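You operate a simulated robot arm through the tools that you are given. There is no shell and no other tool. Be economical: measure what you need, move in short steps, check, and stop when the job is done.

You run a simulated two-armed robot. Do the job below in one go: nothing can be reset, and whatever is moved stays where it is left.

JOB
Take the wooden block on the top of the steel rack and put it away on the second shelf from the bottom of the grey shelving. Fetch the yellow short tube and stand it on top of the grey white-cap tube on the top of the steel rack. Fetch the grey tube with the smallest size on its label from the fitting bench top and stand it on top of the yellow-rim dial. Put the bead box labelled "C" from the top of the cabinet on the fourth shelf from the bottom of the blue shelving. Any order will do. Set down upright: yellow short tube, grey tube.

The check looks at the end state, three seconds after you hand in, the way a careful person would. Anything else that was tipped, shoved, dropped, spilled or broken makes it a failure. Lids that push on must go on centred and level and be pressed home; caps that screw on are set level and turned clockwise until they are tight.

ROBOT AND FRAMES
Two 7-joint arms with two-finger parallel grippers on one trunk, on a base that drives. Base frame: it is fixed to the floor where the robot stands at the start and does not move with it; the origin is under the middle of the robot, x ahead of it, y to its left, z up. Units: m, degrees, N and s.
The left shoulder is at the start at [0.06, 0.189, 1.138], the right one opposite. With the tool pointing down near the work surface each hand reaches from about 0.1 to 0.66 m from the robot's upright axis, wherever it stands, measured 20 degrees to its own side. Places, roughly: bead box [-4, 2.75, 1]; fourth shelf of the blue shelving [-5.7, -0.9, 1.3]; grey tube [-2.75, 1.75, 1]; second shelf of the grey shelving [-5.2, 0.3, 0.5]; white-cap tube [1.25, 0.25, 1]; wooden block (12x6x5 cm) [0.8, -0.2, 0.9]; yellow short tube (5x5x10 cm) [1.1, 0.3, 1]; yellow-rim dial [-2.5, 1.5, 1]. Payload 3.43 kg a hand.
The TCP of each hand is the grasp point between the finger pads, 0.03 m short of the fingertips. In the tool frame z runs along the fingers and y along their closing line. The gripper opens to 0.094 m. The fingers are 0.028 m wide and 0.01 m thick; the gripper's body (0.05 by 0.096 m) begins 0.055 m behind the TCP.
Orientation is that of the tool frame in the base frame, as a unit quaternion [x, y, z, w]. With the fingers straight down and closing along the base's y, the tool's x points along the base's -x, its y along +y and its z along -z.

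CONTROLS
- The arms move only by the tool arm_command. It takes "left_moves", "right_moves" or both (then of equal length, played together; a hand with none holds still); each is a list of rows, each a list of 7 numbers: the shift along the base's x, y, z in cm, then the turn, a rotation vector about the base's x, y, z in degrees, then the finger opening in cm, from 0 to 9.4. In form: [[tx, ty, tz, ax, ay, az, fingers], ...]. A call has 1 to 20 rows; each row shifts and turns the commanded pose from where the row before left it. A row lasts 0.2 s, in which the tool goes at most 0.05 m and 8.6 degrees; a call with a longer step from one row to the next is refused whole, and so is a gripper value outside its range. Where a pose cannot be reached the arm comes as near as it can. A force on the tool above 40 N (or 10 N above the force at the start of the call, whichever is more), or a blocked arm, ends the call early, and 0.2 s more pass. Each finger travels about 0.153 m/s and halts on what it meets, pressing with about 28 N; the grip force reading is that of the motor and also rises with nothing between the fingers. The clock runs only during rows and for 0.2 s after the last one: add rows that do not move to give the fingers time. The reply holds the time, the measured pose of the TCP, the force on the tool along the base axes, the opening and the grip force, in the units named above and with some noise, with the torque about the TCP (base axes, N m) and any sound that the robot's microphone picked up.
- Cameras (640 x 400 px; columns grow to the right, rows downward): "scene" is now at [0.0184, -0.0219, 1.6954]; the picture's right is [-0.29, -0.96, 0.00], its down [-0.67, 0.20, -0.71] and it looks along [0.68, -0.21, -0.70] (base axes); focal length 267 px, centre (320, 200). "left" rides on the left gripper at [0.076, -0.014, -0.103] in its tool frame; the picture's right is [0.18, 0.98, 0.00], its down [-0.75, 0.14, -0.64] and it looks along [-0.63, 0.12, 0.77] (tool axes); focal length 243 px, centre (320, 200). "right" rides on the right gripper at [0.076, 0.014, -0.103] in its tool frame; the picture's right is [-0.18, 0.98, 0.00], its down [-0.75, -0.14, -0.64] and it looks along [-0.63, -0.12, 0.77] (tool axes); focal length 243 px, centre (320, 200). There is no depth. A picture from a camera that has moved, and an enlarged one, comes with that camera's place and axes in the base frame and with its lens.
- camera(camera): a new picture of that camera. No time passes.
- lift_body(by): slides the trunk up (or, below 0, down) by that many m; the arms and the scene camera ride with it, the base frame stays. It gives what a move gives, with no picture.
- base_move(legs): drives the robot by 1 to 6 legs, each [ahead, left, turn to the left] in m, m and degrees, along the robot's own axes; the way and the turn of a leg run together, so that a leg with both is an arc; at most 1.5 m and 180 degrees a leg. The arms and the cameras ride along, it lands a little off, and it stops where it bumps. It gives what a move gives.
- pan_tilt(pan, tilt): turns the head with the scene camera to pan (to the left, within 86 degrees either way) and tilt (down, from -29 to 69), counted from straight ahead of the robot. It gives what a move gives.
- inspect(camera, box): a new picture of the part [left, top, right, bottom] of that camera's present view, enlarged. No time passes.
- job_done(): hands the job in; it is judged then, once.

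Go step by step. Nothing tells you exact positions but the pictures and the camera data: compare them with the known pose of the tool, close in by small moves and look again before you grip or let go. The budget is 165 turns and 118 pictures, counting those below and the enlarged ones. Unless the task says otherwise, let go and move clear before handing in.

The tools are called after ">>>" as name(argument=value, ...) on one line, values as JSON. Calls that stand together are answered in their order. arm_command: Moves the arms, as the interface text tells. Its arguments: {"type":"object","properties":{"left_moves":{"type":"array"},"right_moves":{"type":"array"}},"required":[]} The other tools are called the same way: lift_body (by) slides the trunk up or down; base_move (legs) drives the base; pan_tilt (pan, tilt) turns the head that bears the scene camera; camera (camera) takes a picture; inspect (camera, box) takes an enlarged picture of a part of a camera's view; job_done () hands the job in.

At the start:

```text
clock: 0.0
left_tcp_pos: [0.3456, 0.0472, 1.2099]
left_ee_rot: [0.001, 1.0, 0.001, 0.0]
left_ft_force: [-1.0, 0.3, 0.5]
left_wrist_torque: [0.0, 0.02, 0.01]
left_width: 0.0941
left_grasp_force: 0.0
right_tcp_pos: [0.3571, -0.2091, 1.221]
right_ee_rot: [-0.001, 1.0, 0.0, 0.0]
right_ft_force: [-0.3, -0.6, 0.8]
right_wrist_torque: [-0.04, 0.0, 0.03]
right_width: 0.094
right_grasp_force: 0.0
trunk travel left (down, up): [-0.811, 0.179]
robot x, y, heading: [-0.0007, -0.0048, -0.0]
head pan, tilt: [-16.7, 44.4]
```

scene: 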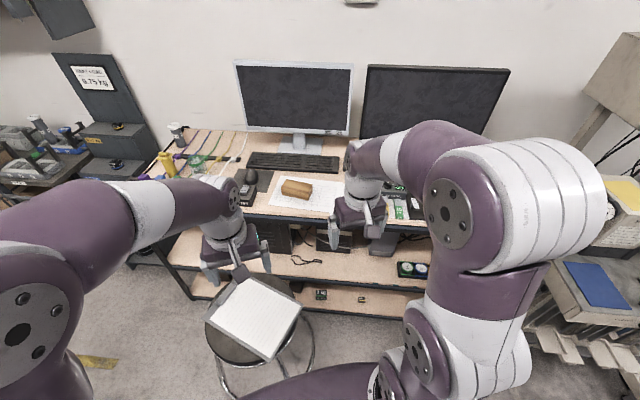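
right: 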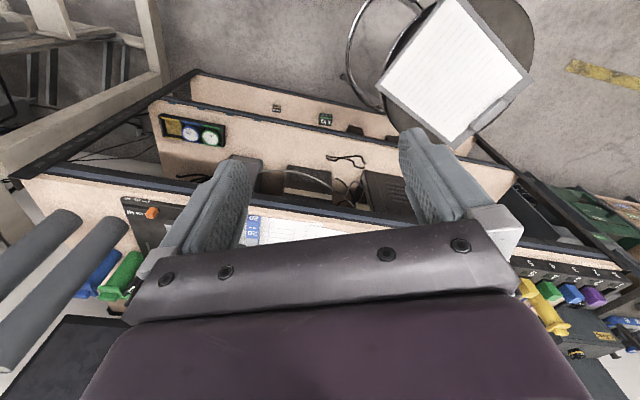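
left: 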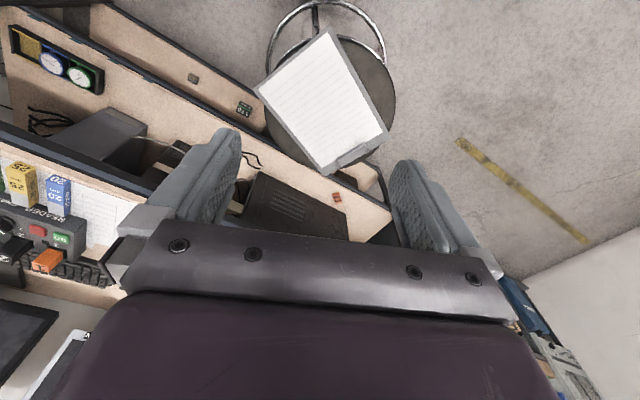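

I see the steel rack ahead with the wooden block on its top; the yellow short tube and white-cap tube are at its left back. I'll take enlarged views first.

>>> inspect(camera="scene", box=[120, 100, 360, 250])

>>> pan_tilt(pan=10, tilt=35)

>>> camera(camera="scene")

```text
2.67 times, centred on (240, 175) of scene
camera zoom: at [0.0184, -0.0219, 1.6954], right [-0.29, -0.96, 0.0], down [-0.67, 0.2, -0.71], along [0.68, -0.21, -0.7], focal length 713 px, centre (533, 267)
```

zoom: 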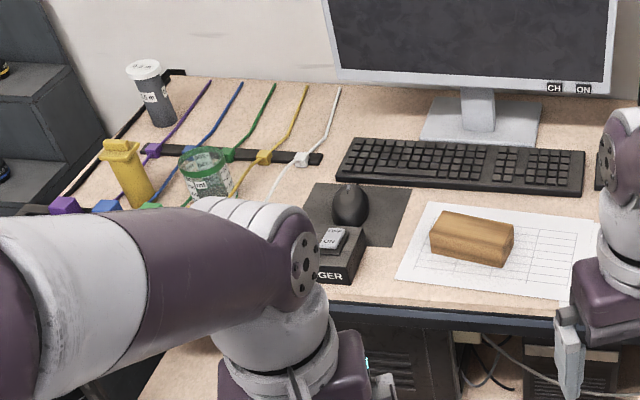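

```text
clock: 0.9
left_tcp_pos: [0.3454, 0.0482, 1.2092]
left_ee_rot: [0.0, 1.0, 0.0, 0.0]
left_ft_force: [0.9, -0.1, -0.1]
left_wrist_torque: [0.01, 0.0, 0.01]
left_width: 0.0938
left_grasp_force: 0.0
right_tcp_pos: [0.3552, -0.209, 1.2204]
right_ee_rot: [0.0, 1.0, 0.0, 0.0]
right_ft_force: [0.1, 0.3, 0.5]
right_wrist_torque: [-0.01, 0.0, 0.03]
right_width: 0.0939
right_grasp_force: 0.0
trunk travel left (down, up): [-0.811, 0.179]
robot x, y, heading: [0.0008, 0.0012, -0.3]
head pan, tilt: [10.0, 35.0]
```

```text
113 pictures are left
camera scene: at [0.0267, 0.0168, 1.7093], right [0.17, -0.98, 0.0], down [-0.57, -0.1, -0.82], along [0.81, 0.14, -0.57], focal length 267 px, centre (320, 200)
```

scene: 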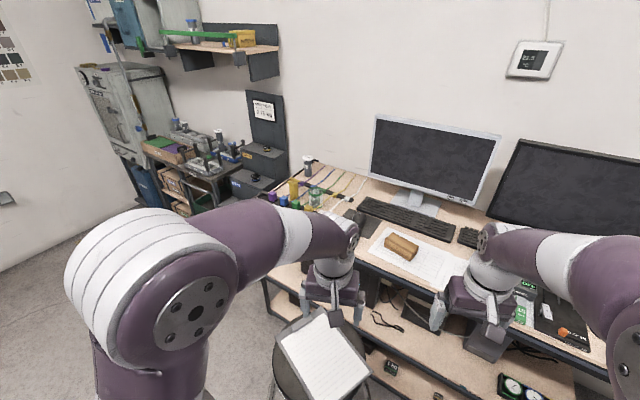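

Now I look at the floor and stool before the robot.

>>> pan_tilt(pan=0, tilt=66)

>>> camera(camera="scene")

```text
clock: 1.9
left_tcp_pos: [0.3454, 0.0468, 1.2097]
left_ee_rot: [0.0, 1.0, 0.0, 0.0]
left_ft_force: [-0.1, -0.3, 0.2]
left_wrist_torque: [-0.03, 0.0, 0.0]
left_width: 0.0941
left_grasp_force: 0.1
right_tcp_pos: [0.3561, -0.2092, 1.221]
right_ee_rot: [0.0, 1.0, -0.001, -0.001]
right_ft_force: [0.6, -0.1, -0.6]
right_wrist_torque: [-0.01, 0.0, 0.01]
right_width: 0.0941
right_grasp_force: 0.2
trunk travel left (down, up): [-0.811, 0.179]
robot x, y, heading: [0.0009, 0.0007, -0.1]
head pan, tilt: [0.0, 66.0]
```

```text
112 pictures are left
camera scene: at [-0.0005, 0.0017, 1.6685], right [0.0, -1.0, 0.0], down [-0.91, 0.0, -0.41], along [0.41, 0.0, -0.91], focal length 267 px, centre (320, 200)
```

scene: 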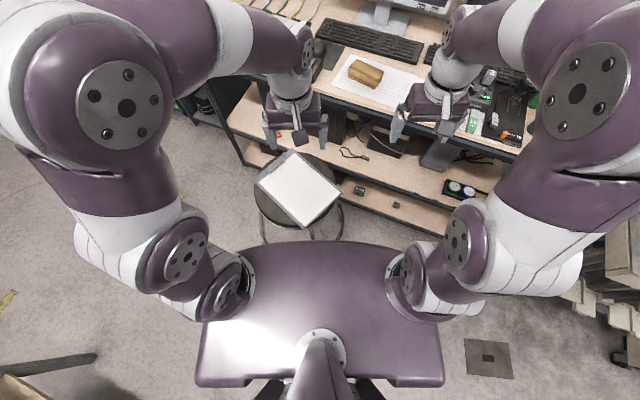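

The rack stands turned about 34 degrees to the right of me, with the stool before it. I look to the left to see the free floor there and the tubes.

>>> pan_tilt(pan=40, tilt=48)

>>> camera(camera="scene")

```text
clock: 2.9
left_tcp_pos: [0.3467, 0.0477, 1.2099]
left_ee_rot: [0.0, 1.0, 0.0, 0.0]
left_ft_force: [-0.4, 0.2, -0.8]
left_wrist_torque: [0.02, 0.01, -0.02]
left_width: 0.094
left_grasp_force: 0.1
right_tcp_pos: [0.3567, -0.2091, 1.2201]
right_ee_rot: [0.0, 1.0, -0.001, 0.0]
right_ft_force: [0.2, 0.0, -1.2]
right_wrist_torque: [0.0, -0.03, 0.02]
right_width: 0.0938
right_grasp_force: 0.1
trunk travel left (down, up): [-0.811, 0.179]
robot x, y, heading: [-0.0043, 0.0002, 0.0]
head pan, tilt: [40.0, 48.0]
```

```text
111 pictures are left
camera scene: at [0.0004, 0.0522, 1.6903], right [0.64, -0.77, 0.0], down [-0.57, -0.48, -0.67], along [0.51, 0.43, -0.74], focal length 267 px, centre (320, 200)
```

scene: 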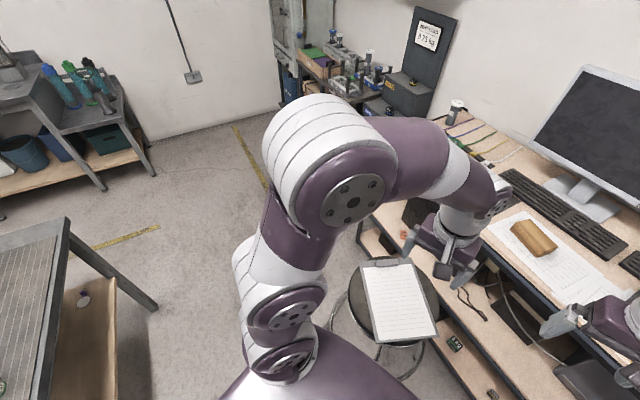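

Floor on the left is free. I drive left around the stool, then turn to face the rack's left end.

>>> base_move(legs=[[0, 0.68, 0], [0.45, 0, 0], [0, 0, -30]])

>>> pan_tilt(pan=0, tilt=45)

>>> camera(camera="scene")

```text
clock: 10.5
left_tcp_pos: [0.769, 0.5463, 1.2104]
left_ee_rot: [0.265, 0.964, 0.001, 0.0]
left_ft_force: [0.4, 0.5, -0.1]
left_wrist_torque: [0.02, -0.01, 0.0]
left_width: 0.0941
left_grasp_force: 0.1
right_tcp_pos: [0.648, 0.3214, 1.2217]
right_ee_rot: [0.264, 0.965, 0.0, 0.001]
right_ft_force: [-0.2, -0.6, -0.1]
right_wrist_torque: [0.02, -0.02, 0.03]
right_width: 0.094
right_grasp_force: 0.1
trunk travel left (down, up): [-0.811, 0.179]
robot x, y, heading: [0.4527, 0.685, -30.6]
head pan, tilt: [40.0, 48.0]
```

```text
clock: 11.6
left_tcp_pos: [0.7693, 0.5455, 1.2105]
left_ee_rot: [0.264, 0.964, 0.0, 0.001]
left_ft_force: [-0.3, 0.0, 0.6]
left_wrist_torque: [-0.05, -0.02, -0.04]
left_width: 0.0943
left_grasp_force: 0.0
right_tcp_pos: [0.6485, 0.3205, 1.22]
right_ee_rot: [0.265, 0.964, 0.0, 0.0]
right_ft_force: [-0.4, 0.0, 0.4]
right_wrist_torque: [0.01, -0.02, 0.0]
right_width: 0.094
right_grasp_force: 0.1
trunk travel left (down, up): [-0.811, 0.179]
robot x, y, heading: [0.4481, 0.6806, -30.6]
head pan, tilt: [0.0, 45.0]
```

```text
110 pictures are left
camera scene: at [0.4666, 0.673, 1.6945], right [-0.51, -0.86, 0.0], down [-0.61, 0.36, -0.71], along [0.61, -0.36, -0.71], focal length 267 px, centre (320, 200)
```

scene: 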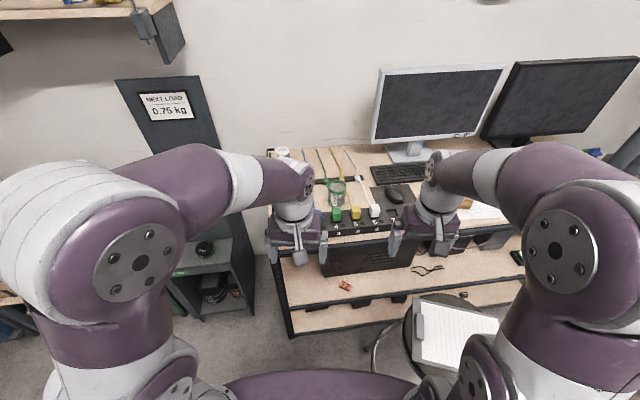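

The left arm hides the tubes; I use the left wrist camera.

>>> camera(camera="left")

```text
109 pictures are left
camera left: at [0.6971, 0.5723, 1.3126], right [0.34, 0.94, 0.0], down [0.72, -0.26, 0.64], along [0.6, -0.22, -0.77], focal length 243 px, centre (320, 200)
```

left: 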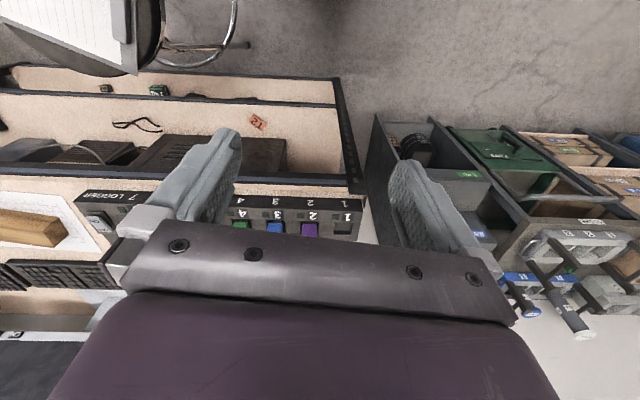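

>>> arm_command(left_moves=[[2.2, 3.7, 2, 0, 0, 0, 9.4], [2.2, 3.7, 2, 0, 0, 0, 9.4], [2.2, 3.7, 2, 0, 0, 0, 9.4], [2.2, 3.7, 2, 0, 0, 0, 9.4], [2.2, 3.7, 2, 0, 0, 0, 9.4], [2.2, 3.7, 2, 0, 0, 0, 9.4]])

>>> camera(camera="scene")

```text
clock: 13.0
left_tcp_pos: [0.8926, 0.7755, 1.2214]
left_ee_rot: [0.266, 0.964, 0.0, 0.0]
left_ft_force: [0.6, 0.0, 0.1]
left_wrist_torque: [-0.04, -0.02, 0.0]
left_width: 0.094
left_grasp_force: 0.0
left hand out of reach, approached as far as the arm can: row 1, 2, 3, 4, 5, 6
right_tcp_pos: [0.648, 0.3219, 1.2205]
right_ee_rot: [0.264, 0.964, -0.001, 0.0]
right_ft_force: [0.5, 0.1, -0.6]
right_wrist_torque: [-0.01, -0.01, -0.02]
right_width: 0.0941
right_grasp_force: 0.1
trunk travel left (down, up): [-0.811, 0.179]
robot x, y, heading: [0.445, 0.6847, -30.7]
head pan, tilt: [0.0, 45.0]
```

```text
108 pictures are left
camera scene: at [0.4674, 0.6741, 1.6945], right [-0.51, -0.86, 0.0], down [-0.61, 0.36, -0.71], along [0.61, -0.36, -0.71], focal length 267 px, centre (320, 200)
```

scene: 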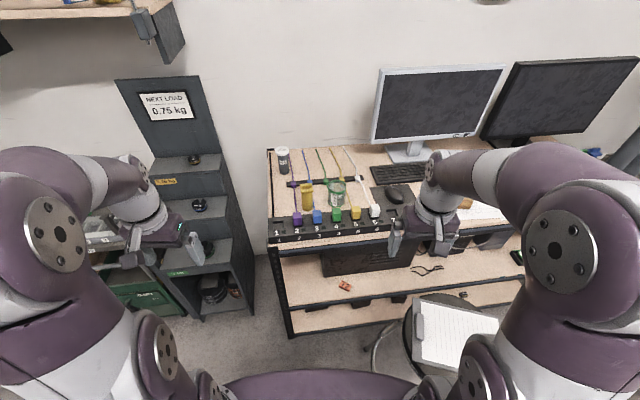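

>>> inspect(camera="scene", box=[250, 130, 410, 230])

```text
4.00 times, centred on (330, 180) of scene
camera zoom: at [0.4674, 0.6741, 1.6945], right [-0.51, -0.86, 0.0], down [-0.61, 0.36, -0.71], along [0.61, -0.36, -0.71], focal length 1069 px, centre (280, 280)
```

zoom: 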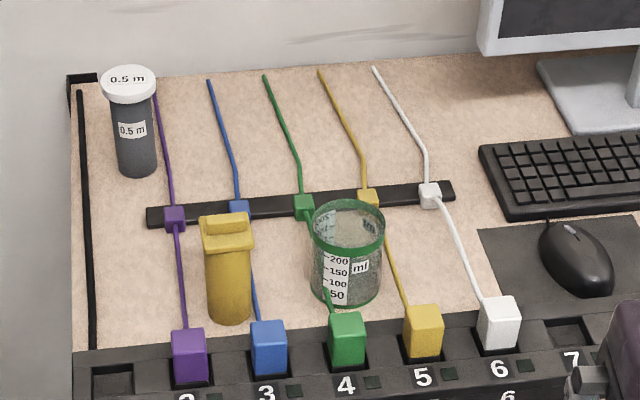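

Yellow tube stands about 0.78 m ahead, the white-cap tube about 1.03 m. I draw the left hand back, then drive closer and slightly left to keep off the stool.

>>> arm_command(left_moves=[[-3.4, 2.0, 0, 0, 0, 0, 9.4], [-3.4, 2.0, 0, 0, 0, 0, 9.4], [-3.4, 2.0, 0, 0, 0, 0, 9.4], [-3.4, 2.0, 0, 0, 0, 0, 9.4]])

>>> base_move(legs=[[0, 0.12, -3], [0.23, 0, 0]])

>>> camera(camera="scene")

>>> camera(camera="right")

```text
clock: 14.0
left_tcp_pos: [0.7559, 0.8551, 1.2183]
left_ee_rot: [0.264, 0.964, 0.0, 0.0]
left_ft_force: [-1.0, 0.3, 0.3]
left_wrist_torque: [-0.02, 0.0, 0.01]
left_width: 0.0943
left_grasp_force: 0.0
left hand out of reach, approached as far as the arm can: row 4
right_tcp_pos: [0.6463, 0.3202, 1.2215]
right_ee_rot: [0.265, 0.964, 0.0, 0.0]
right_ft_force: [0.3, 0.0, -0.5]
right_wrist_torque: [0.03, 0.01, 0.02]
right_width: 0.0939
right_grasp_force: 0.2
trunk travel left (down, up): [-0.811, 0.179]
robot x, y, heading: [0.4495, 0.6809, -30.8]
head pan, tilt: [0.0, 45.0]
```

```text
clock: 16.6
left_tcp_pos: [1.0212, 0.8155, 1.218]
left_ee_rot: [0.29, 0.957, 0.0, -0.001]
left_ft_force: [-0.4, 0.2, 0.0]
left_wrist_torque: [-0.03, 0.01, 0.01]
left_width: 0.0941
left_grasp_force: 0.0
right_tcp_pos: [0.8839, 0.2873, 1.2214]
right_ee_rot: [0.29, 0.957, 0.001, 0.0]
right_ft_force: [0.5, 0.7, 0.4]
right_wrist_torque: [0.01, -0.05, -0.01]
right_width: 0.0941
right_grasp_force: 0.0
trunk travel left (down, up): [-0.811, 0.179]
robot x, y, heading: [0.7013, 0.658, -33.6]
head pan, tilt: [0.0, 45.0]
```

```text
106 pictures are left
camera scene: at [0.7198, 0.6483, 1.6945], right [-0.55, -0.83, 0.0], down [-0.59, 0.39, -0.71], along [0.59, -0.39, -0.71], focal length 267 px, centre (320, 200)
```

scene: 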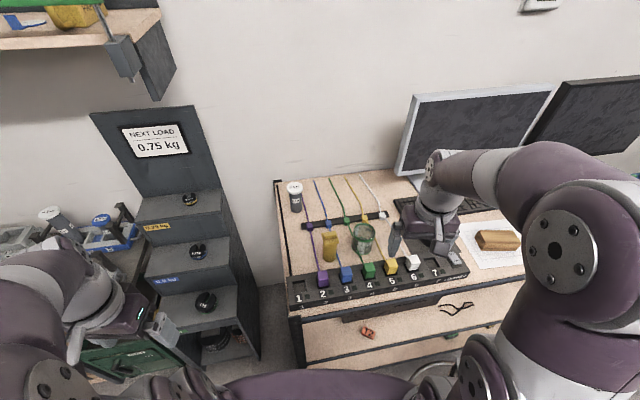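

```text
105 pictures are left
camera right: at [0.8276, 0.3413, 1.3246], right [0.7, 0.72, 0.0], down [0.55, -0.53, 0.64], along [0.46, -0.45, -0.77], focal length 243 px, centre (320, 200)
```

right: 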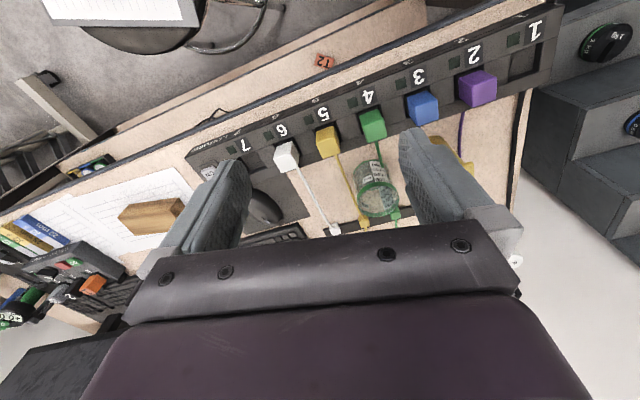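

>>> inspect(camera="scene", box=[260, 165, 420, 265])

```text
4.00 times, centred on (340, 215) of scene
camera zoom: at [0.7198, 0.6483, 1.6945], right [-0.55, -0.83, 0.0], down [-0.59, 0.39, -0.71], along [0.59, -0.39, -0.71], focal length 1069 px, centre (240, 140)
```

zoom: 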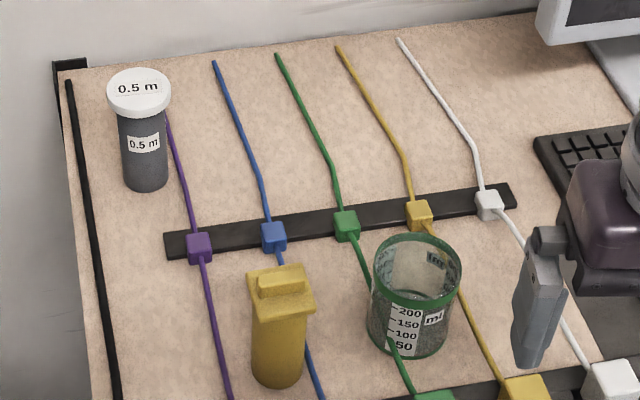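

The rack top is at z≈0.93, yellow tube at about (1.112, 0.351), white-cap tube at (1.362, 0.332) with its top near 1.05. I bring the left hand over, tilted 45° forward, then drive 8 cm closer.

>>> arm_command(left_moves=[[-0.6, -4, 0, -4.15, -6.25, 0, 7], [-0.6, -4, 0, -4.15, -6.25, 0, 7], [-0.6, -4, 0, -4.15, -6.25, 0, 7], [-0.6, -4, 0, -4.15, -6.25, 0, 7], [-0.6, -4, 0, -4.15, -6.25, 0, 7], [-0.6, -4, 0, -4.15, -6.25, 0, 7], [-0.6, -4, -2, 0, 0, 0, 7], [-0.6, -4, -2, 0, 0, 0, 7], [-0.6, -3, -2, 0, 0, 0, 7], [-0.4, -1.65, -2, 0, 0, 0, 7]])

>>> base_move(legs=[[0.08, 0, 0]])

>>> camera(camera="scene")

>>> camera(camera="left")

```text
clock: 18.8
left_tcp_pos: [1.0582, 0.4299, 1.1518]
left_ee_rot: [0.268, 0.884, -0.111, 0.367]
left_ft_force: [0.3, 0.2, -0.3]
left_wrist_torque: [0.01, 0.0, -0.01]
left_width: 0.0701
left_grasp_force: 0.0
left hand out of reach, approached as far as the arm can: row 1, 2, 3, 4, 5
right_tcp_pos: [0.8821, 0.2858, 1.2214]
right_ee_rot: [0.289, 0.957, 0.0, 0.0]
right_ft_force: [0.7, 0.7, 0.2]
right_wrist_torque: [0.0, 0.03, -0.01]
right_width: 0.0939
right_grasp_force: 0.1
trunk travel left (down, up): [-0.811, 0.179]
robot x, y, heading: [0.7002, 0.6609, -33.7]
head pan, tilt: [0.0, 45.0]
```

```text
clock: 19.8
left_tcp_pos: [1.1231, 0.3865, 1.152]
left_ee_rot: [0.267, 0.884, -0.11, 0.367]
left_ft_force: [0.0, 0.0, -0.1]
left_wrist_torque: [0.02, 0.0, 0.0]
left_width: 0.0704
left_grasp_force: 0.0
right_tcp_pos: [0.9477, 0.243, 1.2212]
right_ee_rot: [0.29, 0.957, 0.001, 0.0]
right_ft_force: [0.6, -0.2, 0.0]
right_wrist_torque: [0.05, -0.01, -0.01]
right_width: 0.0938
right_grasp_force: 0.0
trunk travel left (down, up): [-0.811, 0.179]
robot x, y, heading: [0.7665, 0.6149, -33.6]
head pan, tilt: [0.0, 45.0]
```

```text
103 pictures are left
camera scene: at [0.7851, 0.6041, 1.6946], right [-0.55, -0.83, 0.0], down [-0.59, 0.39, -0.71], along [0.59, -0.39, -0.71], focal length 267 px, centre (320, 200)
```

scene: 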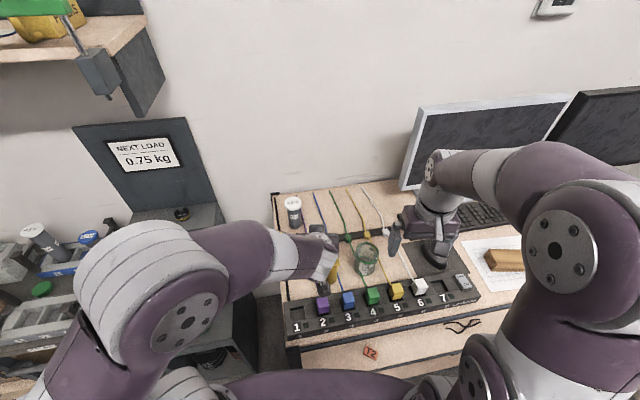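

```text
102 pictures are left
camera left: at [1.0095, 0.4443, 1.1714], right [0.44, 0.89, -0.13], down [0.14, 0.07, 0.99], along [0.89, -0.45, -0.09], focal length 243 px, centre (320, 200)
```

left: 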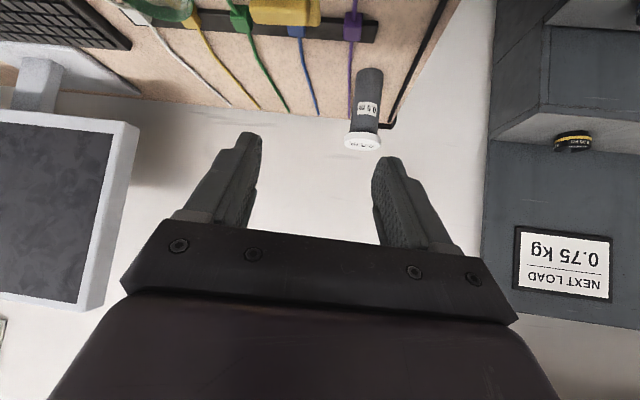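

>>> arm_command(left_moves=[[-4.1, 0.6, 0, 0, 0, 0, 7], [-4.0, 0.55, 0, 0, 0, 0, 7], [0, 0, -4.1, 0, 0, 0, 7], [0, 0, -4.1, 0, 0, 0, 7]])

>>> camera(camera="left")

>>> inspect(camera="scene", box=[260, 185, 420, 285])

```text
clock: 20.8
left_tcp_pos: [1.0391, 0.3992, 1.0698]
left_ee_rot: [0.267, 0.884, -0.111, 0.367]
left_ft_force: [-0.3, 1.0, -0.3]
left_wrist_torque: [-0.01, 0.01, -0.03]
left_width: 0.0699
left_grasp_force: 0.2
right_tcp_pos: [0.9477, 0.2424, 1.2215]
right_ee_rot: [0.29, 0.957, 0.0, 0.001]
right_ft_force: [-0.1, 0.2, -1.0]
right_wrist_torque: [-0.02, -0.02, -0.01]
right_width: 0.0942
right_grasp_force: 0.0
trunk travel left (down, up): [-0.811, 0.179]
robot x, y, heading: [0.7698, 0.614, -33.6]
head pan, tilt: [0.0, 45.0]
```

```text
101 pictures are left
camera left: at [0.9272, 0.4569, 1.0902], right [0.44, 0.89, -0.13], down [0.14, 0.07, 0.99], along [0.89, -0.45, -0.09], focal length 243 px, centre (320, 200)
```

left: 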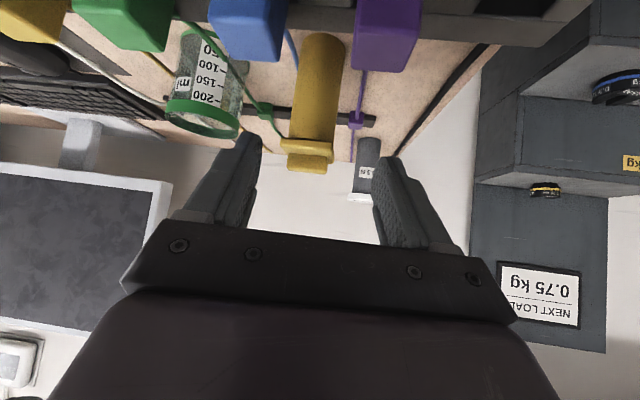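

```text
4.00 times, centred on (340, 235) of scene
camera zoom: at [0.785, 0.604, 1.6946], right [-0.55, -0.83, 0.0], down [-0.59, 0.39, -0.71], along [0.59, -0.39, -0.71], focal length 1069 px, centre (240, 60)
```

zoom: 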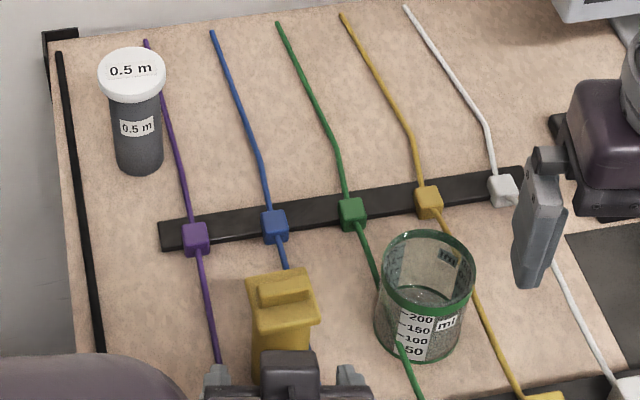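

Yellow tube is centred between the fingers. I advance along the tool and grip.

>>> arm_command(left_moves=[[2.45, -1.6, -2.83, 0, 0, 0, 7], [2.45, -1.6, -2.83, 0, 0, 0, 7], [2.44, -1.65, -2.82, 0, 0, 0, 7], [0, 0, 0, 0, 0, 0, 7]])

>>> camera(camera="left")

>>> inspect(camera="scene", box=[260, 185, 420, 285])

```text
clock: 21.8
left_tcp_pos: [1.1159, 0.3485, 0.9869]
left_ee_rot: [0.268, 0.884, -0.111, 0.366]
left_ft_force: [-0.3, -0.1, 0.0]
left_wrist_torque: [-0.05, 0.0, -0.01]
left_width: 0.0699
left_grasp_force: 0.1
right_tcp_pos: [0.9481, 0.2422, 1.2212]
right_ee_rot: [0.29, 0.957, 0.0, 0.0]
right_ft_force: [-0.5, 0.2, -0.5]
right_wrist_torque: [0.01, 0.0, 0.01]
right_width: 0.0942
right_grasp_force: 0.2
trunk travel left (down, up): [-0.811, 0.179]
robot x, y, heading: [0.7661, 0.6128, -33.7]
head pan, tilt: [0.0, 45.0]
```

```text
99 pictures are left
camera left: at [1.0023, 0.4063, 1.0053], right [0.44, 0.89, -0.13], down [0.14, 0.07, 0.99], along [0.89, -0.45, -0.1], focal length 243 px, centre (320, 200)
```

left: 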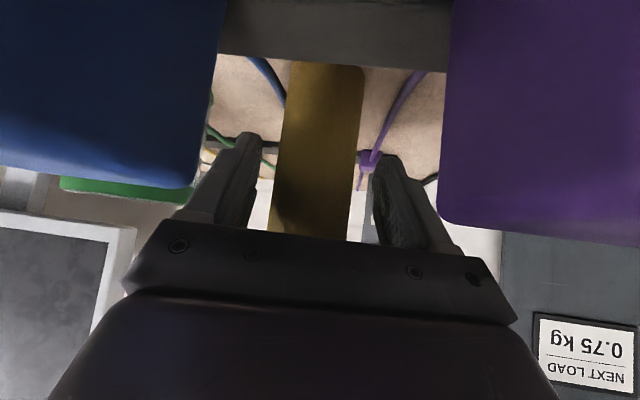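

```text
4.00 times, centred on (340, 235) of scene
camera zoom: at [0.7858, 0.604, 1.6945], right [-0.55, -0.83, 0.0], down [-0.59, 0.39, -0.71], along [0.59, -0.39, -0.71], focal length 1069 px, centre (240, 60)
```

zoom: 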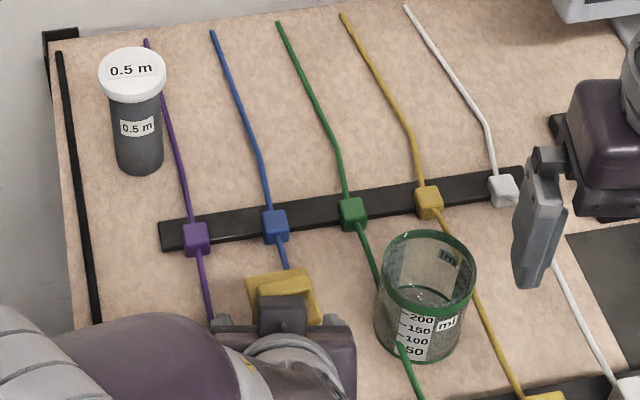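

>>> arm_command(left_moves=[[0, 0, 0, 0, 0, 0, 4.5], [0, 0, 0, 0, 0, 0, 3.0], [0, 0, 0, 0, 0, 0, 3.0], [0, 0, 0, 0, 0, 0, 3.0]])

```text
clock: 22.8
left_tcp_pos: [1.115, 0.3483, 0.9875]
left_ee_rot: [0.267, 0.884, -0.11, 0.367]
left_ft_force: [-1.2, -1.7, 2.6]
left_wrist_torque: [-0.07, -0.04, -0.04]
left_width: 0.0464
left_grasp_force: 28.1
right_tcp_pos: [0.9483, 0.241, 1.2206]
right_ee_rot: [0.29, 0.957, 0.0, 0.0]
right_ft_force: [-0.2, 0.7, -0.1]
right_wrist_torque: [-0.01, 0.01, 0.0]
right_width: 0.0938
right_grasp_force: 0.0
trunk travel left (down, up): [-0.811, 0.179]
robot x, y, heading: [0.7657, 0.6134, -33.7]
head pan, tilt: [0.0, 45.0]
```

Gripped. I lift straight up and check.

>>> arm_command(left_moves=[[0, 0, 3, 0, 0, 0, 3], [0, 0, 4, 0, 0, 0, 3], [0, 0, 4, 0, 0, 0, 3], [0, 0, 4, 0, 0, 0, 3], [0, 0, 3, 0, 0, 0, 3], [4, -0.3, 0, 0, 0, 0, 3], [4, -0.3, 0, 0, 0, 0, 3], [4, -0.3, 0, 0, 0, 0, 3]])

>>> camera(camera="left")

>>> camera(camera="scene")

```text
clock: 24.6
left_tcp_pos: [1.2365, 0.3402, 1.1642]
left_ee_rot: [0.268, 0.884, -0.11, 0.366]
left_ft_force: [-0.8, 0.0, -3.3]
left_wrist_torque: [0.05, 0.01, 0.01]
left_width: 0.0461
left_grasp_force: 28.2
right_tcp_pos: [0.949, 0.2417, 1.22]
right_ee_rot: [0.29, 0.957, 0.0, 0.0]
right_ft_force: [-0.3, -0.3, 0.1]
right_wrist_torque: [0.0, 0.01, 0.0]
right_width: 0.0941
right_grasp_force: 0.1
trunk travel left (down, up): [-0.811, 0.179]
robot x, y, heading: [0.7695, 0.6129, -33.6]
head pan, tilt: [0.0, 45.0]
```

```text
97 pictures are left
camera left: at [1.1234, 0.3983, 1.1825], right [0.44, 0.89, -0.13], down [0.14, 0.07, 0.99], along [0.89, -0.45, -0.1], focal length 243 px, centre (320, 200)
```

left: 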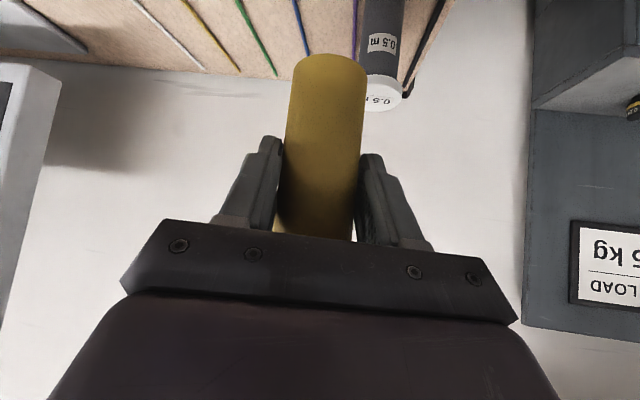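

```text
96 pictures are left
camera scene: at [0.7879, 0.6028, 1.6945], right [-0.55, -0.83, 0.0], down [-0.59, 0.39, -0.71], along [0.59, -0.39, -0.71], focal length 267 px, centre (320, 200)
```

scene: 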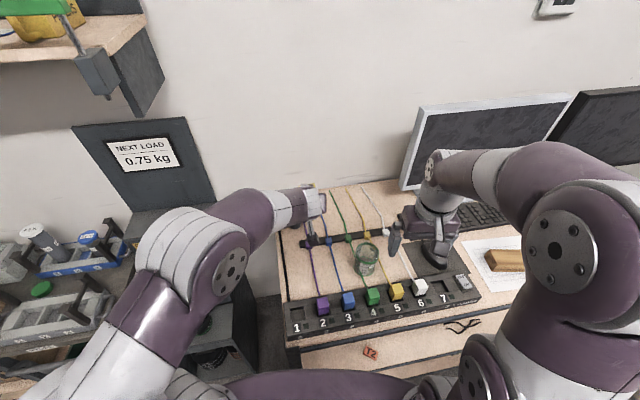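

Yellow tube is held upright. I move to over the white cap, keeping a little clearance, and look.

>>> arm_command(left_moves=[[4, -0.2, 0, 0, 0, 0, 3], [4, -0.3, 0, 0, 0, 0, 3], [3.8, -0.3, 0, 0, 0, 0, 3], [0, 0, -2.9, 0, 0, 0, 3], [0, 0, 0, 0, 0, 0, 3]])

>>> camera(camera="left")

>>> inspect(camera="scene", box=[240, 165, 360, 240])

```text
clock: 25.8
left_tcp_pos: [1.3532, 0.3297, 1.1382]
left_ee_rot: [0.267, 0.885, -0.11, 0.366]
left_ft_force: [1.2, 0.5, -2.9]
left_wrist_torque: [0.0, 0.01, -0.03]
left_width: 0.0462
left_grasp_force: 28.1
right_tcp_pos: [0.9483, 0.2414, 1.2214]
right_ee_rot: [0.29, 0.957, 0.0, 0.0]
right_ft_force: [-0.2, -0.1, 0.2]
right_wrist_torque: [-0.03, -0.01, -0.03]
right_width: 0.0941
right_grasp_force: 0.1
trunk travel left (down, up): [-0.811, 0.179]
robot x, y, heading: [0.7679, 0.6155, -33.6]
head pan, tilt: [0.0, 45.0]
```

```text
95 pictures are left
camera left: at [1.2399, 0.3877, 1.1565], right [0.44, 0.89, -0.13], down [0.14, 0.07, 0.99], along [0.89, -0.45, -0.1], focal length 243 px, centre (320, 200)
```

left: 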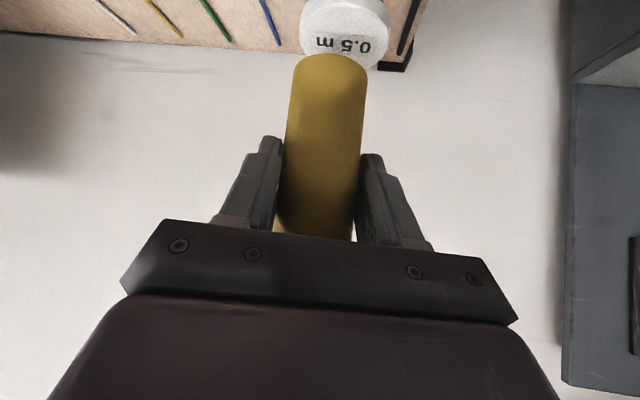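

```text
5.33 times, centred on (300, 202) of scene
camera zoom: at [0.7865, 0.6033, 1.6945], right [-0.55, -0.83, 0.0], down [-0.59, 0.39, -0.71], along [0.59, -0.39, -0.71], focal length 1426 px, centre (427, 187)
```

zoom: 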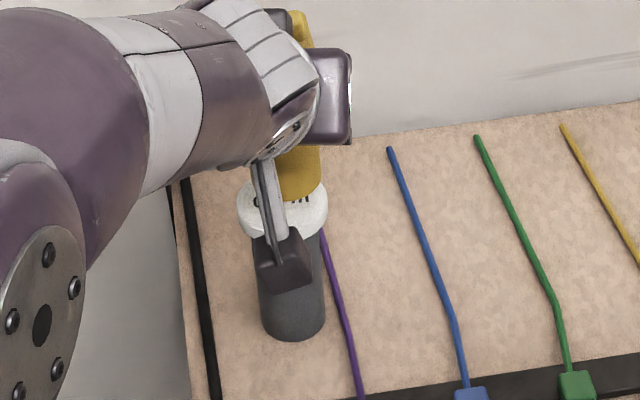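

Cap centre comes to about (1.361, 0.333), top near 1.052. I shift 1 cm ahead and lower most of the way.

>>> arm_command(left_moves=[[1.0, 0.15, 0, 0, 0, 0, 3], [0, 0, -1, 0, 0, 0, 3], [0, 0, -1, 0, 0, 0, 3], [0, 0, 0, 0, 0, 0, 3]])

>>> camera(camera="left")

>>> inspect(camera="scene", box=[240, 165, 360, 240])

```text
clock: 26.8
left_tcp_pos: [1.3632, 0.3331, 1.1178]
left_ee_rot: [0.267, 0.885, -0.11, 0.366]
left_ft_force: [-0.7, 0.2, -2.7]
left_wrist_torque: [0.01, 0.01, 0.0]
left_width: 0.0463
left_grasp_force: 27.9
right_tcp_pos: [0.9501, 0.2423, 1.2214]
right_ee_rot: [0.289, 0.957, 0.0, -0.001]
right_ft_force: [0.5, -1.3, -0.5]
right_wrist_torque: [0.01, 0.0, -0.01]
right_width: 0.0939
right_grasp_force: 0.2
trunk travel left (down, up): [-0.811, 0.179]
robot x, y, heading: [0.7661, 0.6164, -33.6]
head pan, tilt: [0.0, 45.0]
```

```text
93 pictures are left
camera left: at [1.25, 0.3908, 1.1359], right [0.44, 0.89, -0.13], down [0.14, 0.07, 0.99], along [0.89, -0.45, -0.1], focal length 243 px, centre (320, 200)
```

left: 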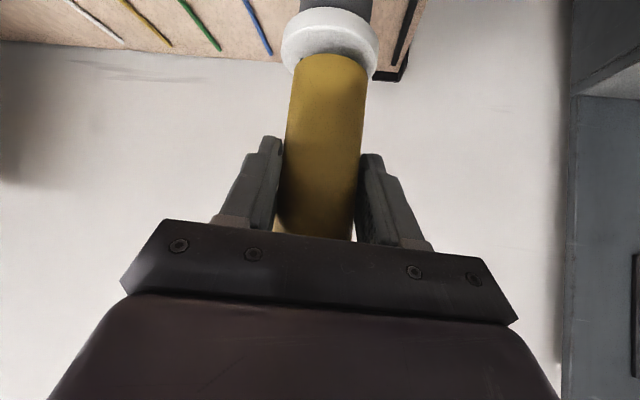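

```text
5.33 times, centred on (300, 202) of scene
camera zoom: at [0.787, 0.6031, 1.6945], right [-0.55, -0.83, 0.0], down [-0.59, 0.39, -0.71], along [0.59, -0.39, -0.71], focal length 1426 px, centre (427, 187)
```

zoom: 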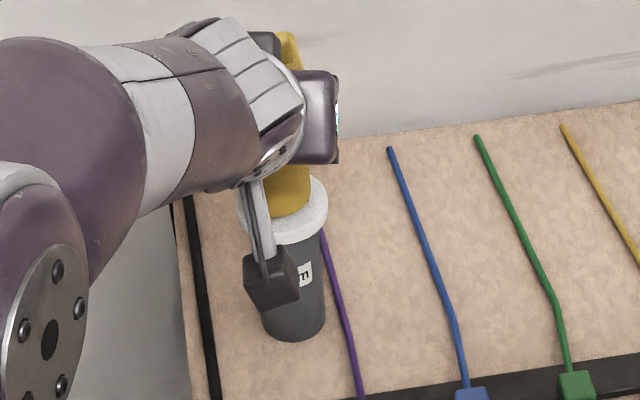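

Well centred over the cap. I lower gently to contact.

>>> arm_command(left_moves=[[0, -0.1, -0.4, 0, 0, 0, 3], [0, 0, -0.3, 0, 0, 0, 3], [0, 0, -0.2, 0, 0, 0, 3], [0, 0, 0, 0, 0, 0, 3]])

```text
clock: 27.8
left_tcp_pos: [1.3641, 0.3321, 1.1075]
left_ee_rot: [0.267, 0.884, -0.11, 0.367]
left_ft_force: [0.1, 0.7, -3.1]
left_wrist_torque: [0.03, 0.03, 0.0]
left_width: 0.0463
left_grasp_force: 27.9
right_tcp_pos: [0.9499, 0.241, 1.221]
right_ee_rot: [0.29, 0.957, 0.001, 0.001]
right_ft_force: [-0.4, -0.8, 0.5]
right_wrist_torque: [0.0, 0.02, -0.03]
right_width: 0.0941
right_grasp_force: 0.0
trunk travel left (down, up): [-0.811, 0.179]
robot x, y, heading: [0.7651, 0.6123, -33.3]
head pan, tilt: [0.0, 45.0]
```

>>> arm_command(left_moves=[[0, 0, -0.15, 0, 0, 0, 3], [0, 0, -0.15, 0, 0, 0, 3], [0, 0, -0.1, 0, 0, 0, 3]])

>>> camera(camera="left")

```text
clock: 28.6
left_tcp_pos: [1.3636, 0.333, 1.1067]
left_ee_rot: [0.268, 0.884, -0.111, 0.368]
left_ft_force: [0.6, 0.2, 5.5]
left_wrist_torque: [0.12, -0.08, -0.04]
left_width: 0.0463
left_grasp_force: 27.9
right_tcp_pos: [0.949, 0.2432, 1.2221]
right_ee_rot: [0.29, 0.957, 0.0, 0.001]
right_ft_force: [-0.7, -1.1, 0.3]
right_wrist_torque: [0.01, -0.03, -0.01]
right_width: 0.0941
right_grasp_force: 0.2
trunk travel left (down, up): [-0.811, 0.179]
robot x, y, heading: [0.7687, 0.6127, -33.6]
head pan, tilt: [0.0, 45.0]
```

```text
91 pictures are left
camera left: at [1.2502, 0.3898, 1.124], right [0.44, 0.89, -0.13], down [0.14, 0.08, 0.99], along [0.89, -0.45, -0.09], focal length 243 px, centre (320, 200)
```

left: 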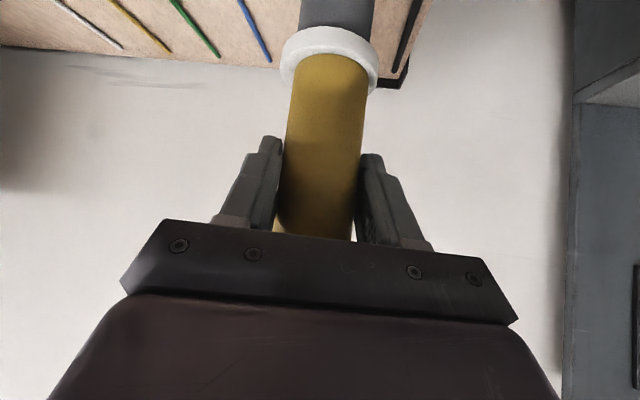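

Contact felt, tube centred on the cap. I open the fingers slowly and back out along the tool.

>>> arm_command(left_moves=[[0, 0, 0.15, 0, 0, 0, 3], [0, 0, 0, 0, 0, 0, 4.8], [0, 0, 0, 0, 0, 0, 5.6], [0, 0, 0, 0, 0, 0, 7], [0, 0, 0, 0, 0, 0, 7]])

>>> camera(camera="left")

```text
clock: 29.8
left_tcp_pos: [1.3632, 0.3323, 1.1055]
left_ee_rot: [0.267, 0.884, -0.111, 0.366]
left_ft_force: [-0.5, -1.0, -0.2]
left_wrist_torque: [0.02, 0.03, 0.02]
left_width: 0.0699
left_grasp_force: 0.0
right_tcp_pos: [0.9487, 0.2422, 1.2218]
right_ee_rot: [0.29, 0.957, 0.0, 0.0]
right_ft_force: [0.5, 0.0, 0.3]
right_wrist_torque: [0.0, 0.01, -0.03]
right_width: 0.0944
right_grasp_force: 0.1
trunk travel left (down, up): [-0.811, 0.179]
robot x, y, heading: [0.7694, 0.6157, -33.7]
head pan, tilt: [0.0, 45.0]
```

```text
90 pictures are left
camera left: at [1.2503, 0.39, 1.1238], right [0.44, 0.89, -0.13], down [0.14, 0.07, 0.99], along [0.89, -0.45, -0.1], focal length 243 px, centre (320, 200)
```

left: 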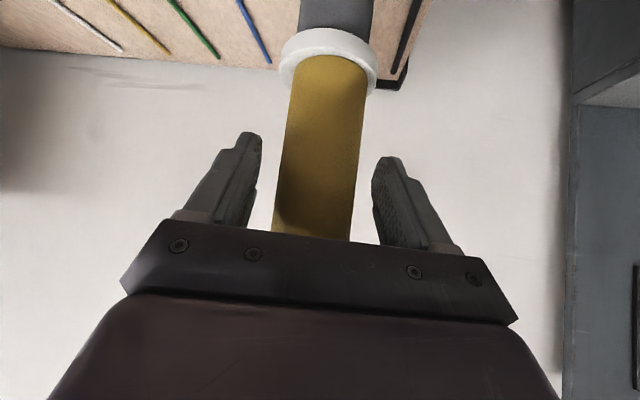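

>>> arm_command(left_moves=[[-1.5, 1.0, 1.8, 0, 0, 0, 7], [-2.36, 1.56, 2.83, 0, 0, 0, 7], [-2.36, 1.56, 2.83, 0, 0, 0, 7], [-2.36, 1.56, 2.83, 0, 0, 0, 7], [-2.8, 2, 2, 0, 0, 0, 7], [-2.8, 2, 2, 0, 0, 0, 7]])

>>> inspect(camera="scene", box=[240, 140, 400, 240])

```text
clock: 31.2
left_tcp_pos: [1.2201, 0.4308, 1.2497]
left_ee_rot: [0.269, 0.884, -0.111, 0.367]
left_ft_force: [0.0, 0.3, 0.0]
left_wrist_torque: [-0.01, 0.02, -0.04]
left_width: 0.0701
left_grasp_force: 0.0
right_tcp_pos: [0.9477, 0.2427, 1.2209]
right_ee_rot: [0.29, 0.957, 0.0, 0.001]
right_ft_force: [0.3, -0.2, -0.4]
right_wrist_torque: [0.03, 0.0, -0.01]
right_width: 0.094
right_grasp_force: 0.1
trunk travel left (down, up): [-0.811, 0.179]
robot x, y, heading: [0.7709, 0.6108, -33.8]
head pan, tilt: [0.0, 45.0]
```

```text
4.00 times, centred on (320, 190) of scene
camera zoom: at [0.785, 0.6043, 1.6945], right [-0.55, -0.83, 0.0], down [-0.59, 0.39, -0.71], along [0.59, -0.39, -0.71], focal length 1069 px, centre (320, 240)
```

zoom: 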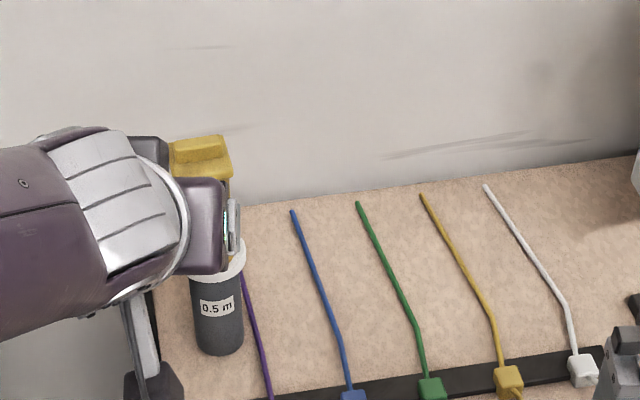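

Yellow tube stands on the white cap. Next the wooden block: I'll pull the left hand back, turn to face it from the left, and look.

>>> arm_command(left_moves=[[-2.8, 1.8, 1, 0, 0, 0, 8.5], [-2.8, 1.8, 1, 0, 0, 0, 8.5], [-2.8, 1.8, 1, 0, 0, 0, 8.5]])

>>> base_move(legs=[[0, 0, -42]])

>>> pan_tilt(pan=0, tilt=50)

>>> camera(camera="scene")

```text
clock: 32.0
left_tcp_pos: [1.1376, 0.4845, 1.2785]
left_ee_rot: [0.267, 0.884, -0.111, 0.366]
left_ft_force: [-0.3, 0.4, -0.4]
left_wrist_torque: [0.0, 0.01, 0.04]
left_width: 0.0849
left_grasp_force: 0.1
right_tcp_pos: [0.9483, 0.2426, 1.2211]
right_ee_rot: [0.29, 0.957, 0.0, 0.001]
right_ft_force: [-0.4, -0.2, 0.1]
right_wrist_torque: [0.01, 0.0, 0.02]
right_width: 0.0939
right_grasp_force: 0.1
trunk travel left (down, up): [-0.811, 0.179]
robot x, y, heading: [0.7648, 0.6117, -34.2]
head pan, tilt: [0.0, 45.0]
```

```text
clock: 34.1
left_tcp_pos: [1.0148, 0.3869, 1.2787]
left_ee_rot: [0.479, 0.79, -0.198, 0.328]
left_ft_force: [-0.3, -0.2, -0.9]
left_wrist_torque: [-0.03, -0.05, 0.01]
left_width: 0.0851
left_grasp_force: 0.1
right_tcp_pos: [0.7303, 0.2662, 1.2206]
right_ee_rot: [0.516, 0.857, 0.0, 0.0]
right_ft_force: [-1.1, 0.4, 1.2]
right_wrist_torque: [-0.02, 0.03, -0.01]
right_width: 0.094
right_grasp_force: 0.0
trunk travel left (down, up): [-0.811, 0.179]
robot x, y, heading: [0.7514, 0.6803, -62.2]
head pan, tilt: [0.0, 45.0]
stopped in leg 1: the robot was blocked; the commanded pose is now the measured one
```

```text
clock: 34.8
left_tcp_pos: [1.0142, 0.3894, 1.2786]
left_ee_rot: [0.479, 0.791, -0.197, 0.327]
left_ft_force: [-0.7, 0.1, 0.2]
left_wrist_torque: [0.02, 0.0, -0.02]
left_width: 0.0849
left_grasp_force: 0.0
right_tcp_pos: [0.7315, 0.2682, 1.2215]
right_ee_rot: [0.518, 0.856, 0.0, 0.0]
right_ft_force: [0.8, 0.1, -0.2]
right_wrist_torque: [0.02, -0.02, -0.01]
right_width: 0.0942
right_grasp_force: 0.0
trunk travel left (down, up): [-0.811, 0.179]
robot x, y, heading: [0.7458, 0.681, -62.3]
head pan, tilt: [0.0, 50.0]
```

```text
88 pictures are left
camera scene: at [0.7587, 0.6662, 1.6876], right [-0.89, -0.46, 0.0], down [-0.36, 0.68, -0.64], along [0.3, -0.57, -0.77], focal length 267 px, centre (320, 200)
```

scene: 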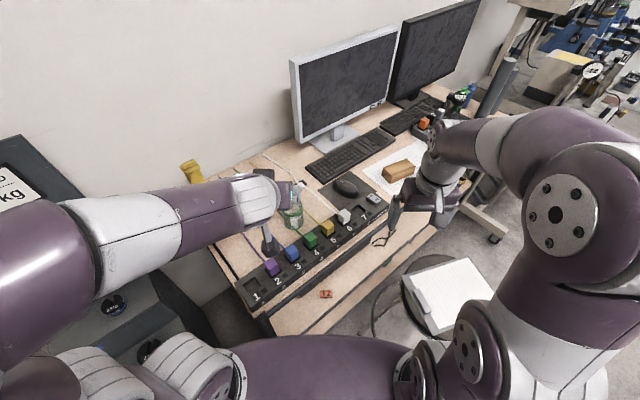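

The base bumped the rack while turning. I back off a little and check that nothing moved.

>>> base_move(legs=[[-0.08, 0, 0]])

>>> inspect(camera="scene", box=[160, 120, 480, 320])

```text
clock: 35.9
left_tcp_pos: [0.9758, 0.4584, 1.2797]
left_ee_rot: [0.478, 0.791, -0.197, 0.327]
left_ft_force: [0.0, -0.8, 0.3]
left_wrist_torque: [-0.01, 0.01, -0.02]
left_width: 0.0851
left_grasp_force: 0.0
right_tcp_pos: [0.6936, 0.3374, 1.2211]
right_ee_rot: [0.516, 0.856, 0.001, -0.001]
right_ft_force: [-0.1, -0.1, 0.0]
right_wrist_torque: [0.01, -0.03, 0.03]
right_width: 0.094
right_grasp_force: 0.1
trunk travel left (down, up): [-0.811, 0.179]
robot x, y, heading: [0.7159, 0.7503, -62.2]
head pan, tilt: [0.0, 50.0]
```

```text
2.00 times, centred on (320, 220) of scene
camera zoom: at [0.7217, 0.7359, 1.6876], right [-0.88, -0.47, 0.0], down [-0.36, 0.68, -0.64], along [0.3, -0.57, -0.77], focal length 535 px, centre (320, 160)
```

zoom: 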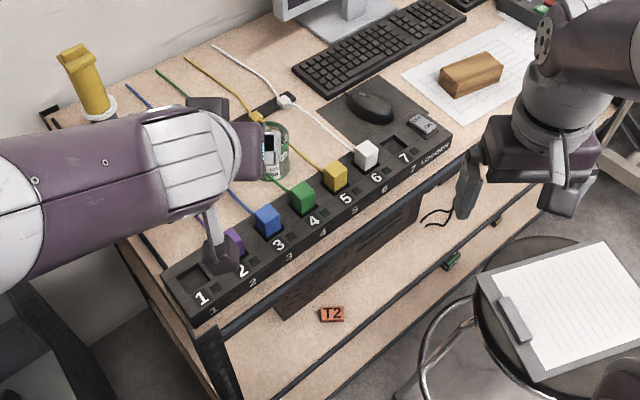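

All still stands. I turn back square to the rack, drive up to the former spot, and will use the right hand pointing to the right and down along the block's length.

>>> base_move(legs=[[0, 0, 28.6], [0, -0.12, 0], [0.11, 0, 0]])

>>> arm_command(right_moves=[[0, 0, 0, 0, 0, -8.5, 9.4], [0, 0, 0, 0, 0, -8.5, 9.4], [0, 0, 0, 0, 0, -8.5, 9.4], [0, 0, 0, 0, 0, -8.5, 9.4], [0, 0, 0, 0, 0, -8.5, 9.4], [0, 0, 0, 0, 0, -8.5, 9.4], [0, 0, 0, 0, 0, -8.5, 9.4], [0, 0, 0, 0, 0, -8.5, 9.4], [0, 0, 0, 0, 0, -8.5, 9.4], [0, 0, 0, 0, 0, -8.5, 9.4], [0, 0, 0, 0, 0, -5, 9.4]])

>>> arm_command(right_moves=[[0, 0, 0, -6.25, 4.15, 0, 9.4], [0, 0, 0, -6.25, 4.15, 0, 9.4], [0, 0, 0, -6.25, 4.15, 0, 9.4], [0, 0, 0, -6.25, 4.15, 0, 9.4], [0, 0, 0, -6.25, 4.15, 0, 9.4], [0, 0, 0, -6.25, 4.15, 0, 9.4]])

>>> camera(camera="scene")

```text
clock: 39.3
left_tcp_pos: [1.1075, 0.4606, 1.28]
left_ee_rot: [0.269, 0.884, -0.111, 0.367]
left_ft_force: [0.2, 0.5, -0.1]
left_wrist_torque: [0.01, -0.01, 0.02]
left_width: 0.0849
left_grasp_force: 0.1
right_tcp_pos: [0.9173, 0.2174, 1.2208]
right_ee_rot: [0.289, 0.957, 0.0, 0.0]
right_ft_force: [0.7, 0.5, -0.3]
right_wrist_torque: [-0.01, 0.0, 0.01]
right_width: 0.094
right_grasp_force: 0.1
trunk travel left (down, up): [-0.811, 0.179]
robot x, y, heading: [0.7396, 0.59, -33.7]
head pan, tilt: [0.0, 50.0]
```

```text
clock: 41.7
left_tcp_pos: [1.1079, 0.4605, 1.2791]
left_ee_rot: [0.267, 0.884, -0.11, 0.367]
left_ft_force: [-0.5, -0.2, -0.5]
left_wrist_torque: [-0.01, 0.01, -0.03]
left_width: 0.0852
left_grasp_force: 0.1
right_tcp_pos: [0.9183, 0.2181, 1.2207]
right_ee_rot: [0.882, 0.471, 0.0, 0.0]
right_ft_force: [0.2, 0.9, -0.7]
right_wrist_torque: [-0.01, 0.01, 0.01]
right_width: 0.0942
right_grasp_force: 0.1
trunk travel left (down, up): [-0.811, 0.179]
robot x, y, heading: [0.7385, 0.5894, -33.8]
head pan, tilt: [0.0, 50.0]
```

```text
clock: 43.1
left_tcp_pos: [1.1102, 0.4581, 1.2775]
left_ee_rot: [0.267, 0.885, -0.109, 0.367]
left_ft_force: [-0.4, 0.5, 0.2]
left_wrist_torque: [0.0, 0.01, 0.0]
left_width: 0.0848
left_grasp_force: 0.0
right_tcp_pos: [0.886, 0.1903, 1.1377]
right_ee_rot: [0.815, 0.438, -0.333, 0.183]
right_ft_force: [-0.2, 0.8, 0.9]
right_wrist_torque: [-0.01, 0.0, -0.02]
right_width: 0.094
right_grasp_force: 0.0
right hand out of reach, approached as far as the arm can: row 2, 3, 4, 5, 6
trunk travel left (down, up): [-0.811, 0.179]
robot x, y, heading: [0.7407, 0.5902, -33.5]
head pan, tilt: [0.0, 50.0]
```

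```text
86 pictures are left
camera scene: at [0.7533, 0.5809, 1.6876], right [-0.55, -0.83, 0.0], down [-0.64, 0.43, -0.64], along [0.53, -0.36, -0.77], focal length 267 px, centre (320, 200)
```

scene: 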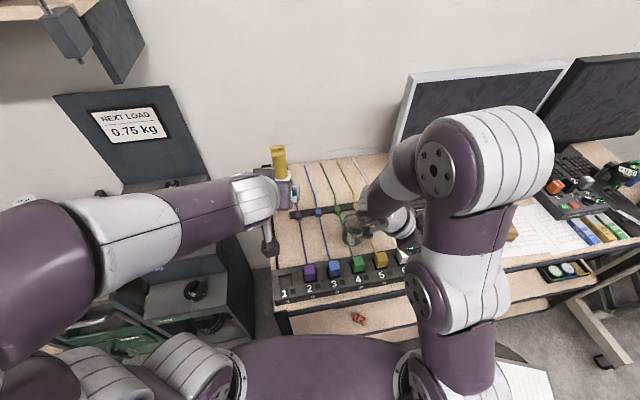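

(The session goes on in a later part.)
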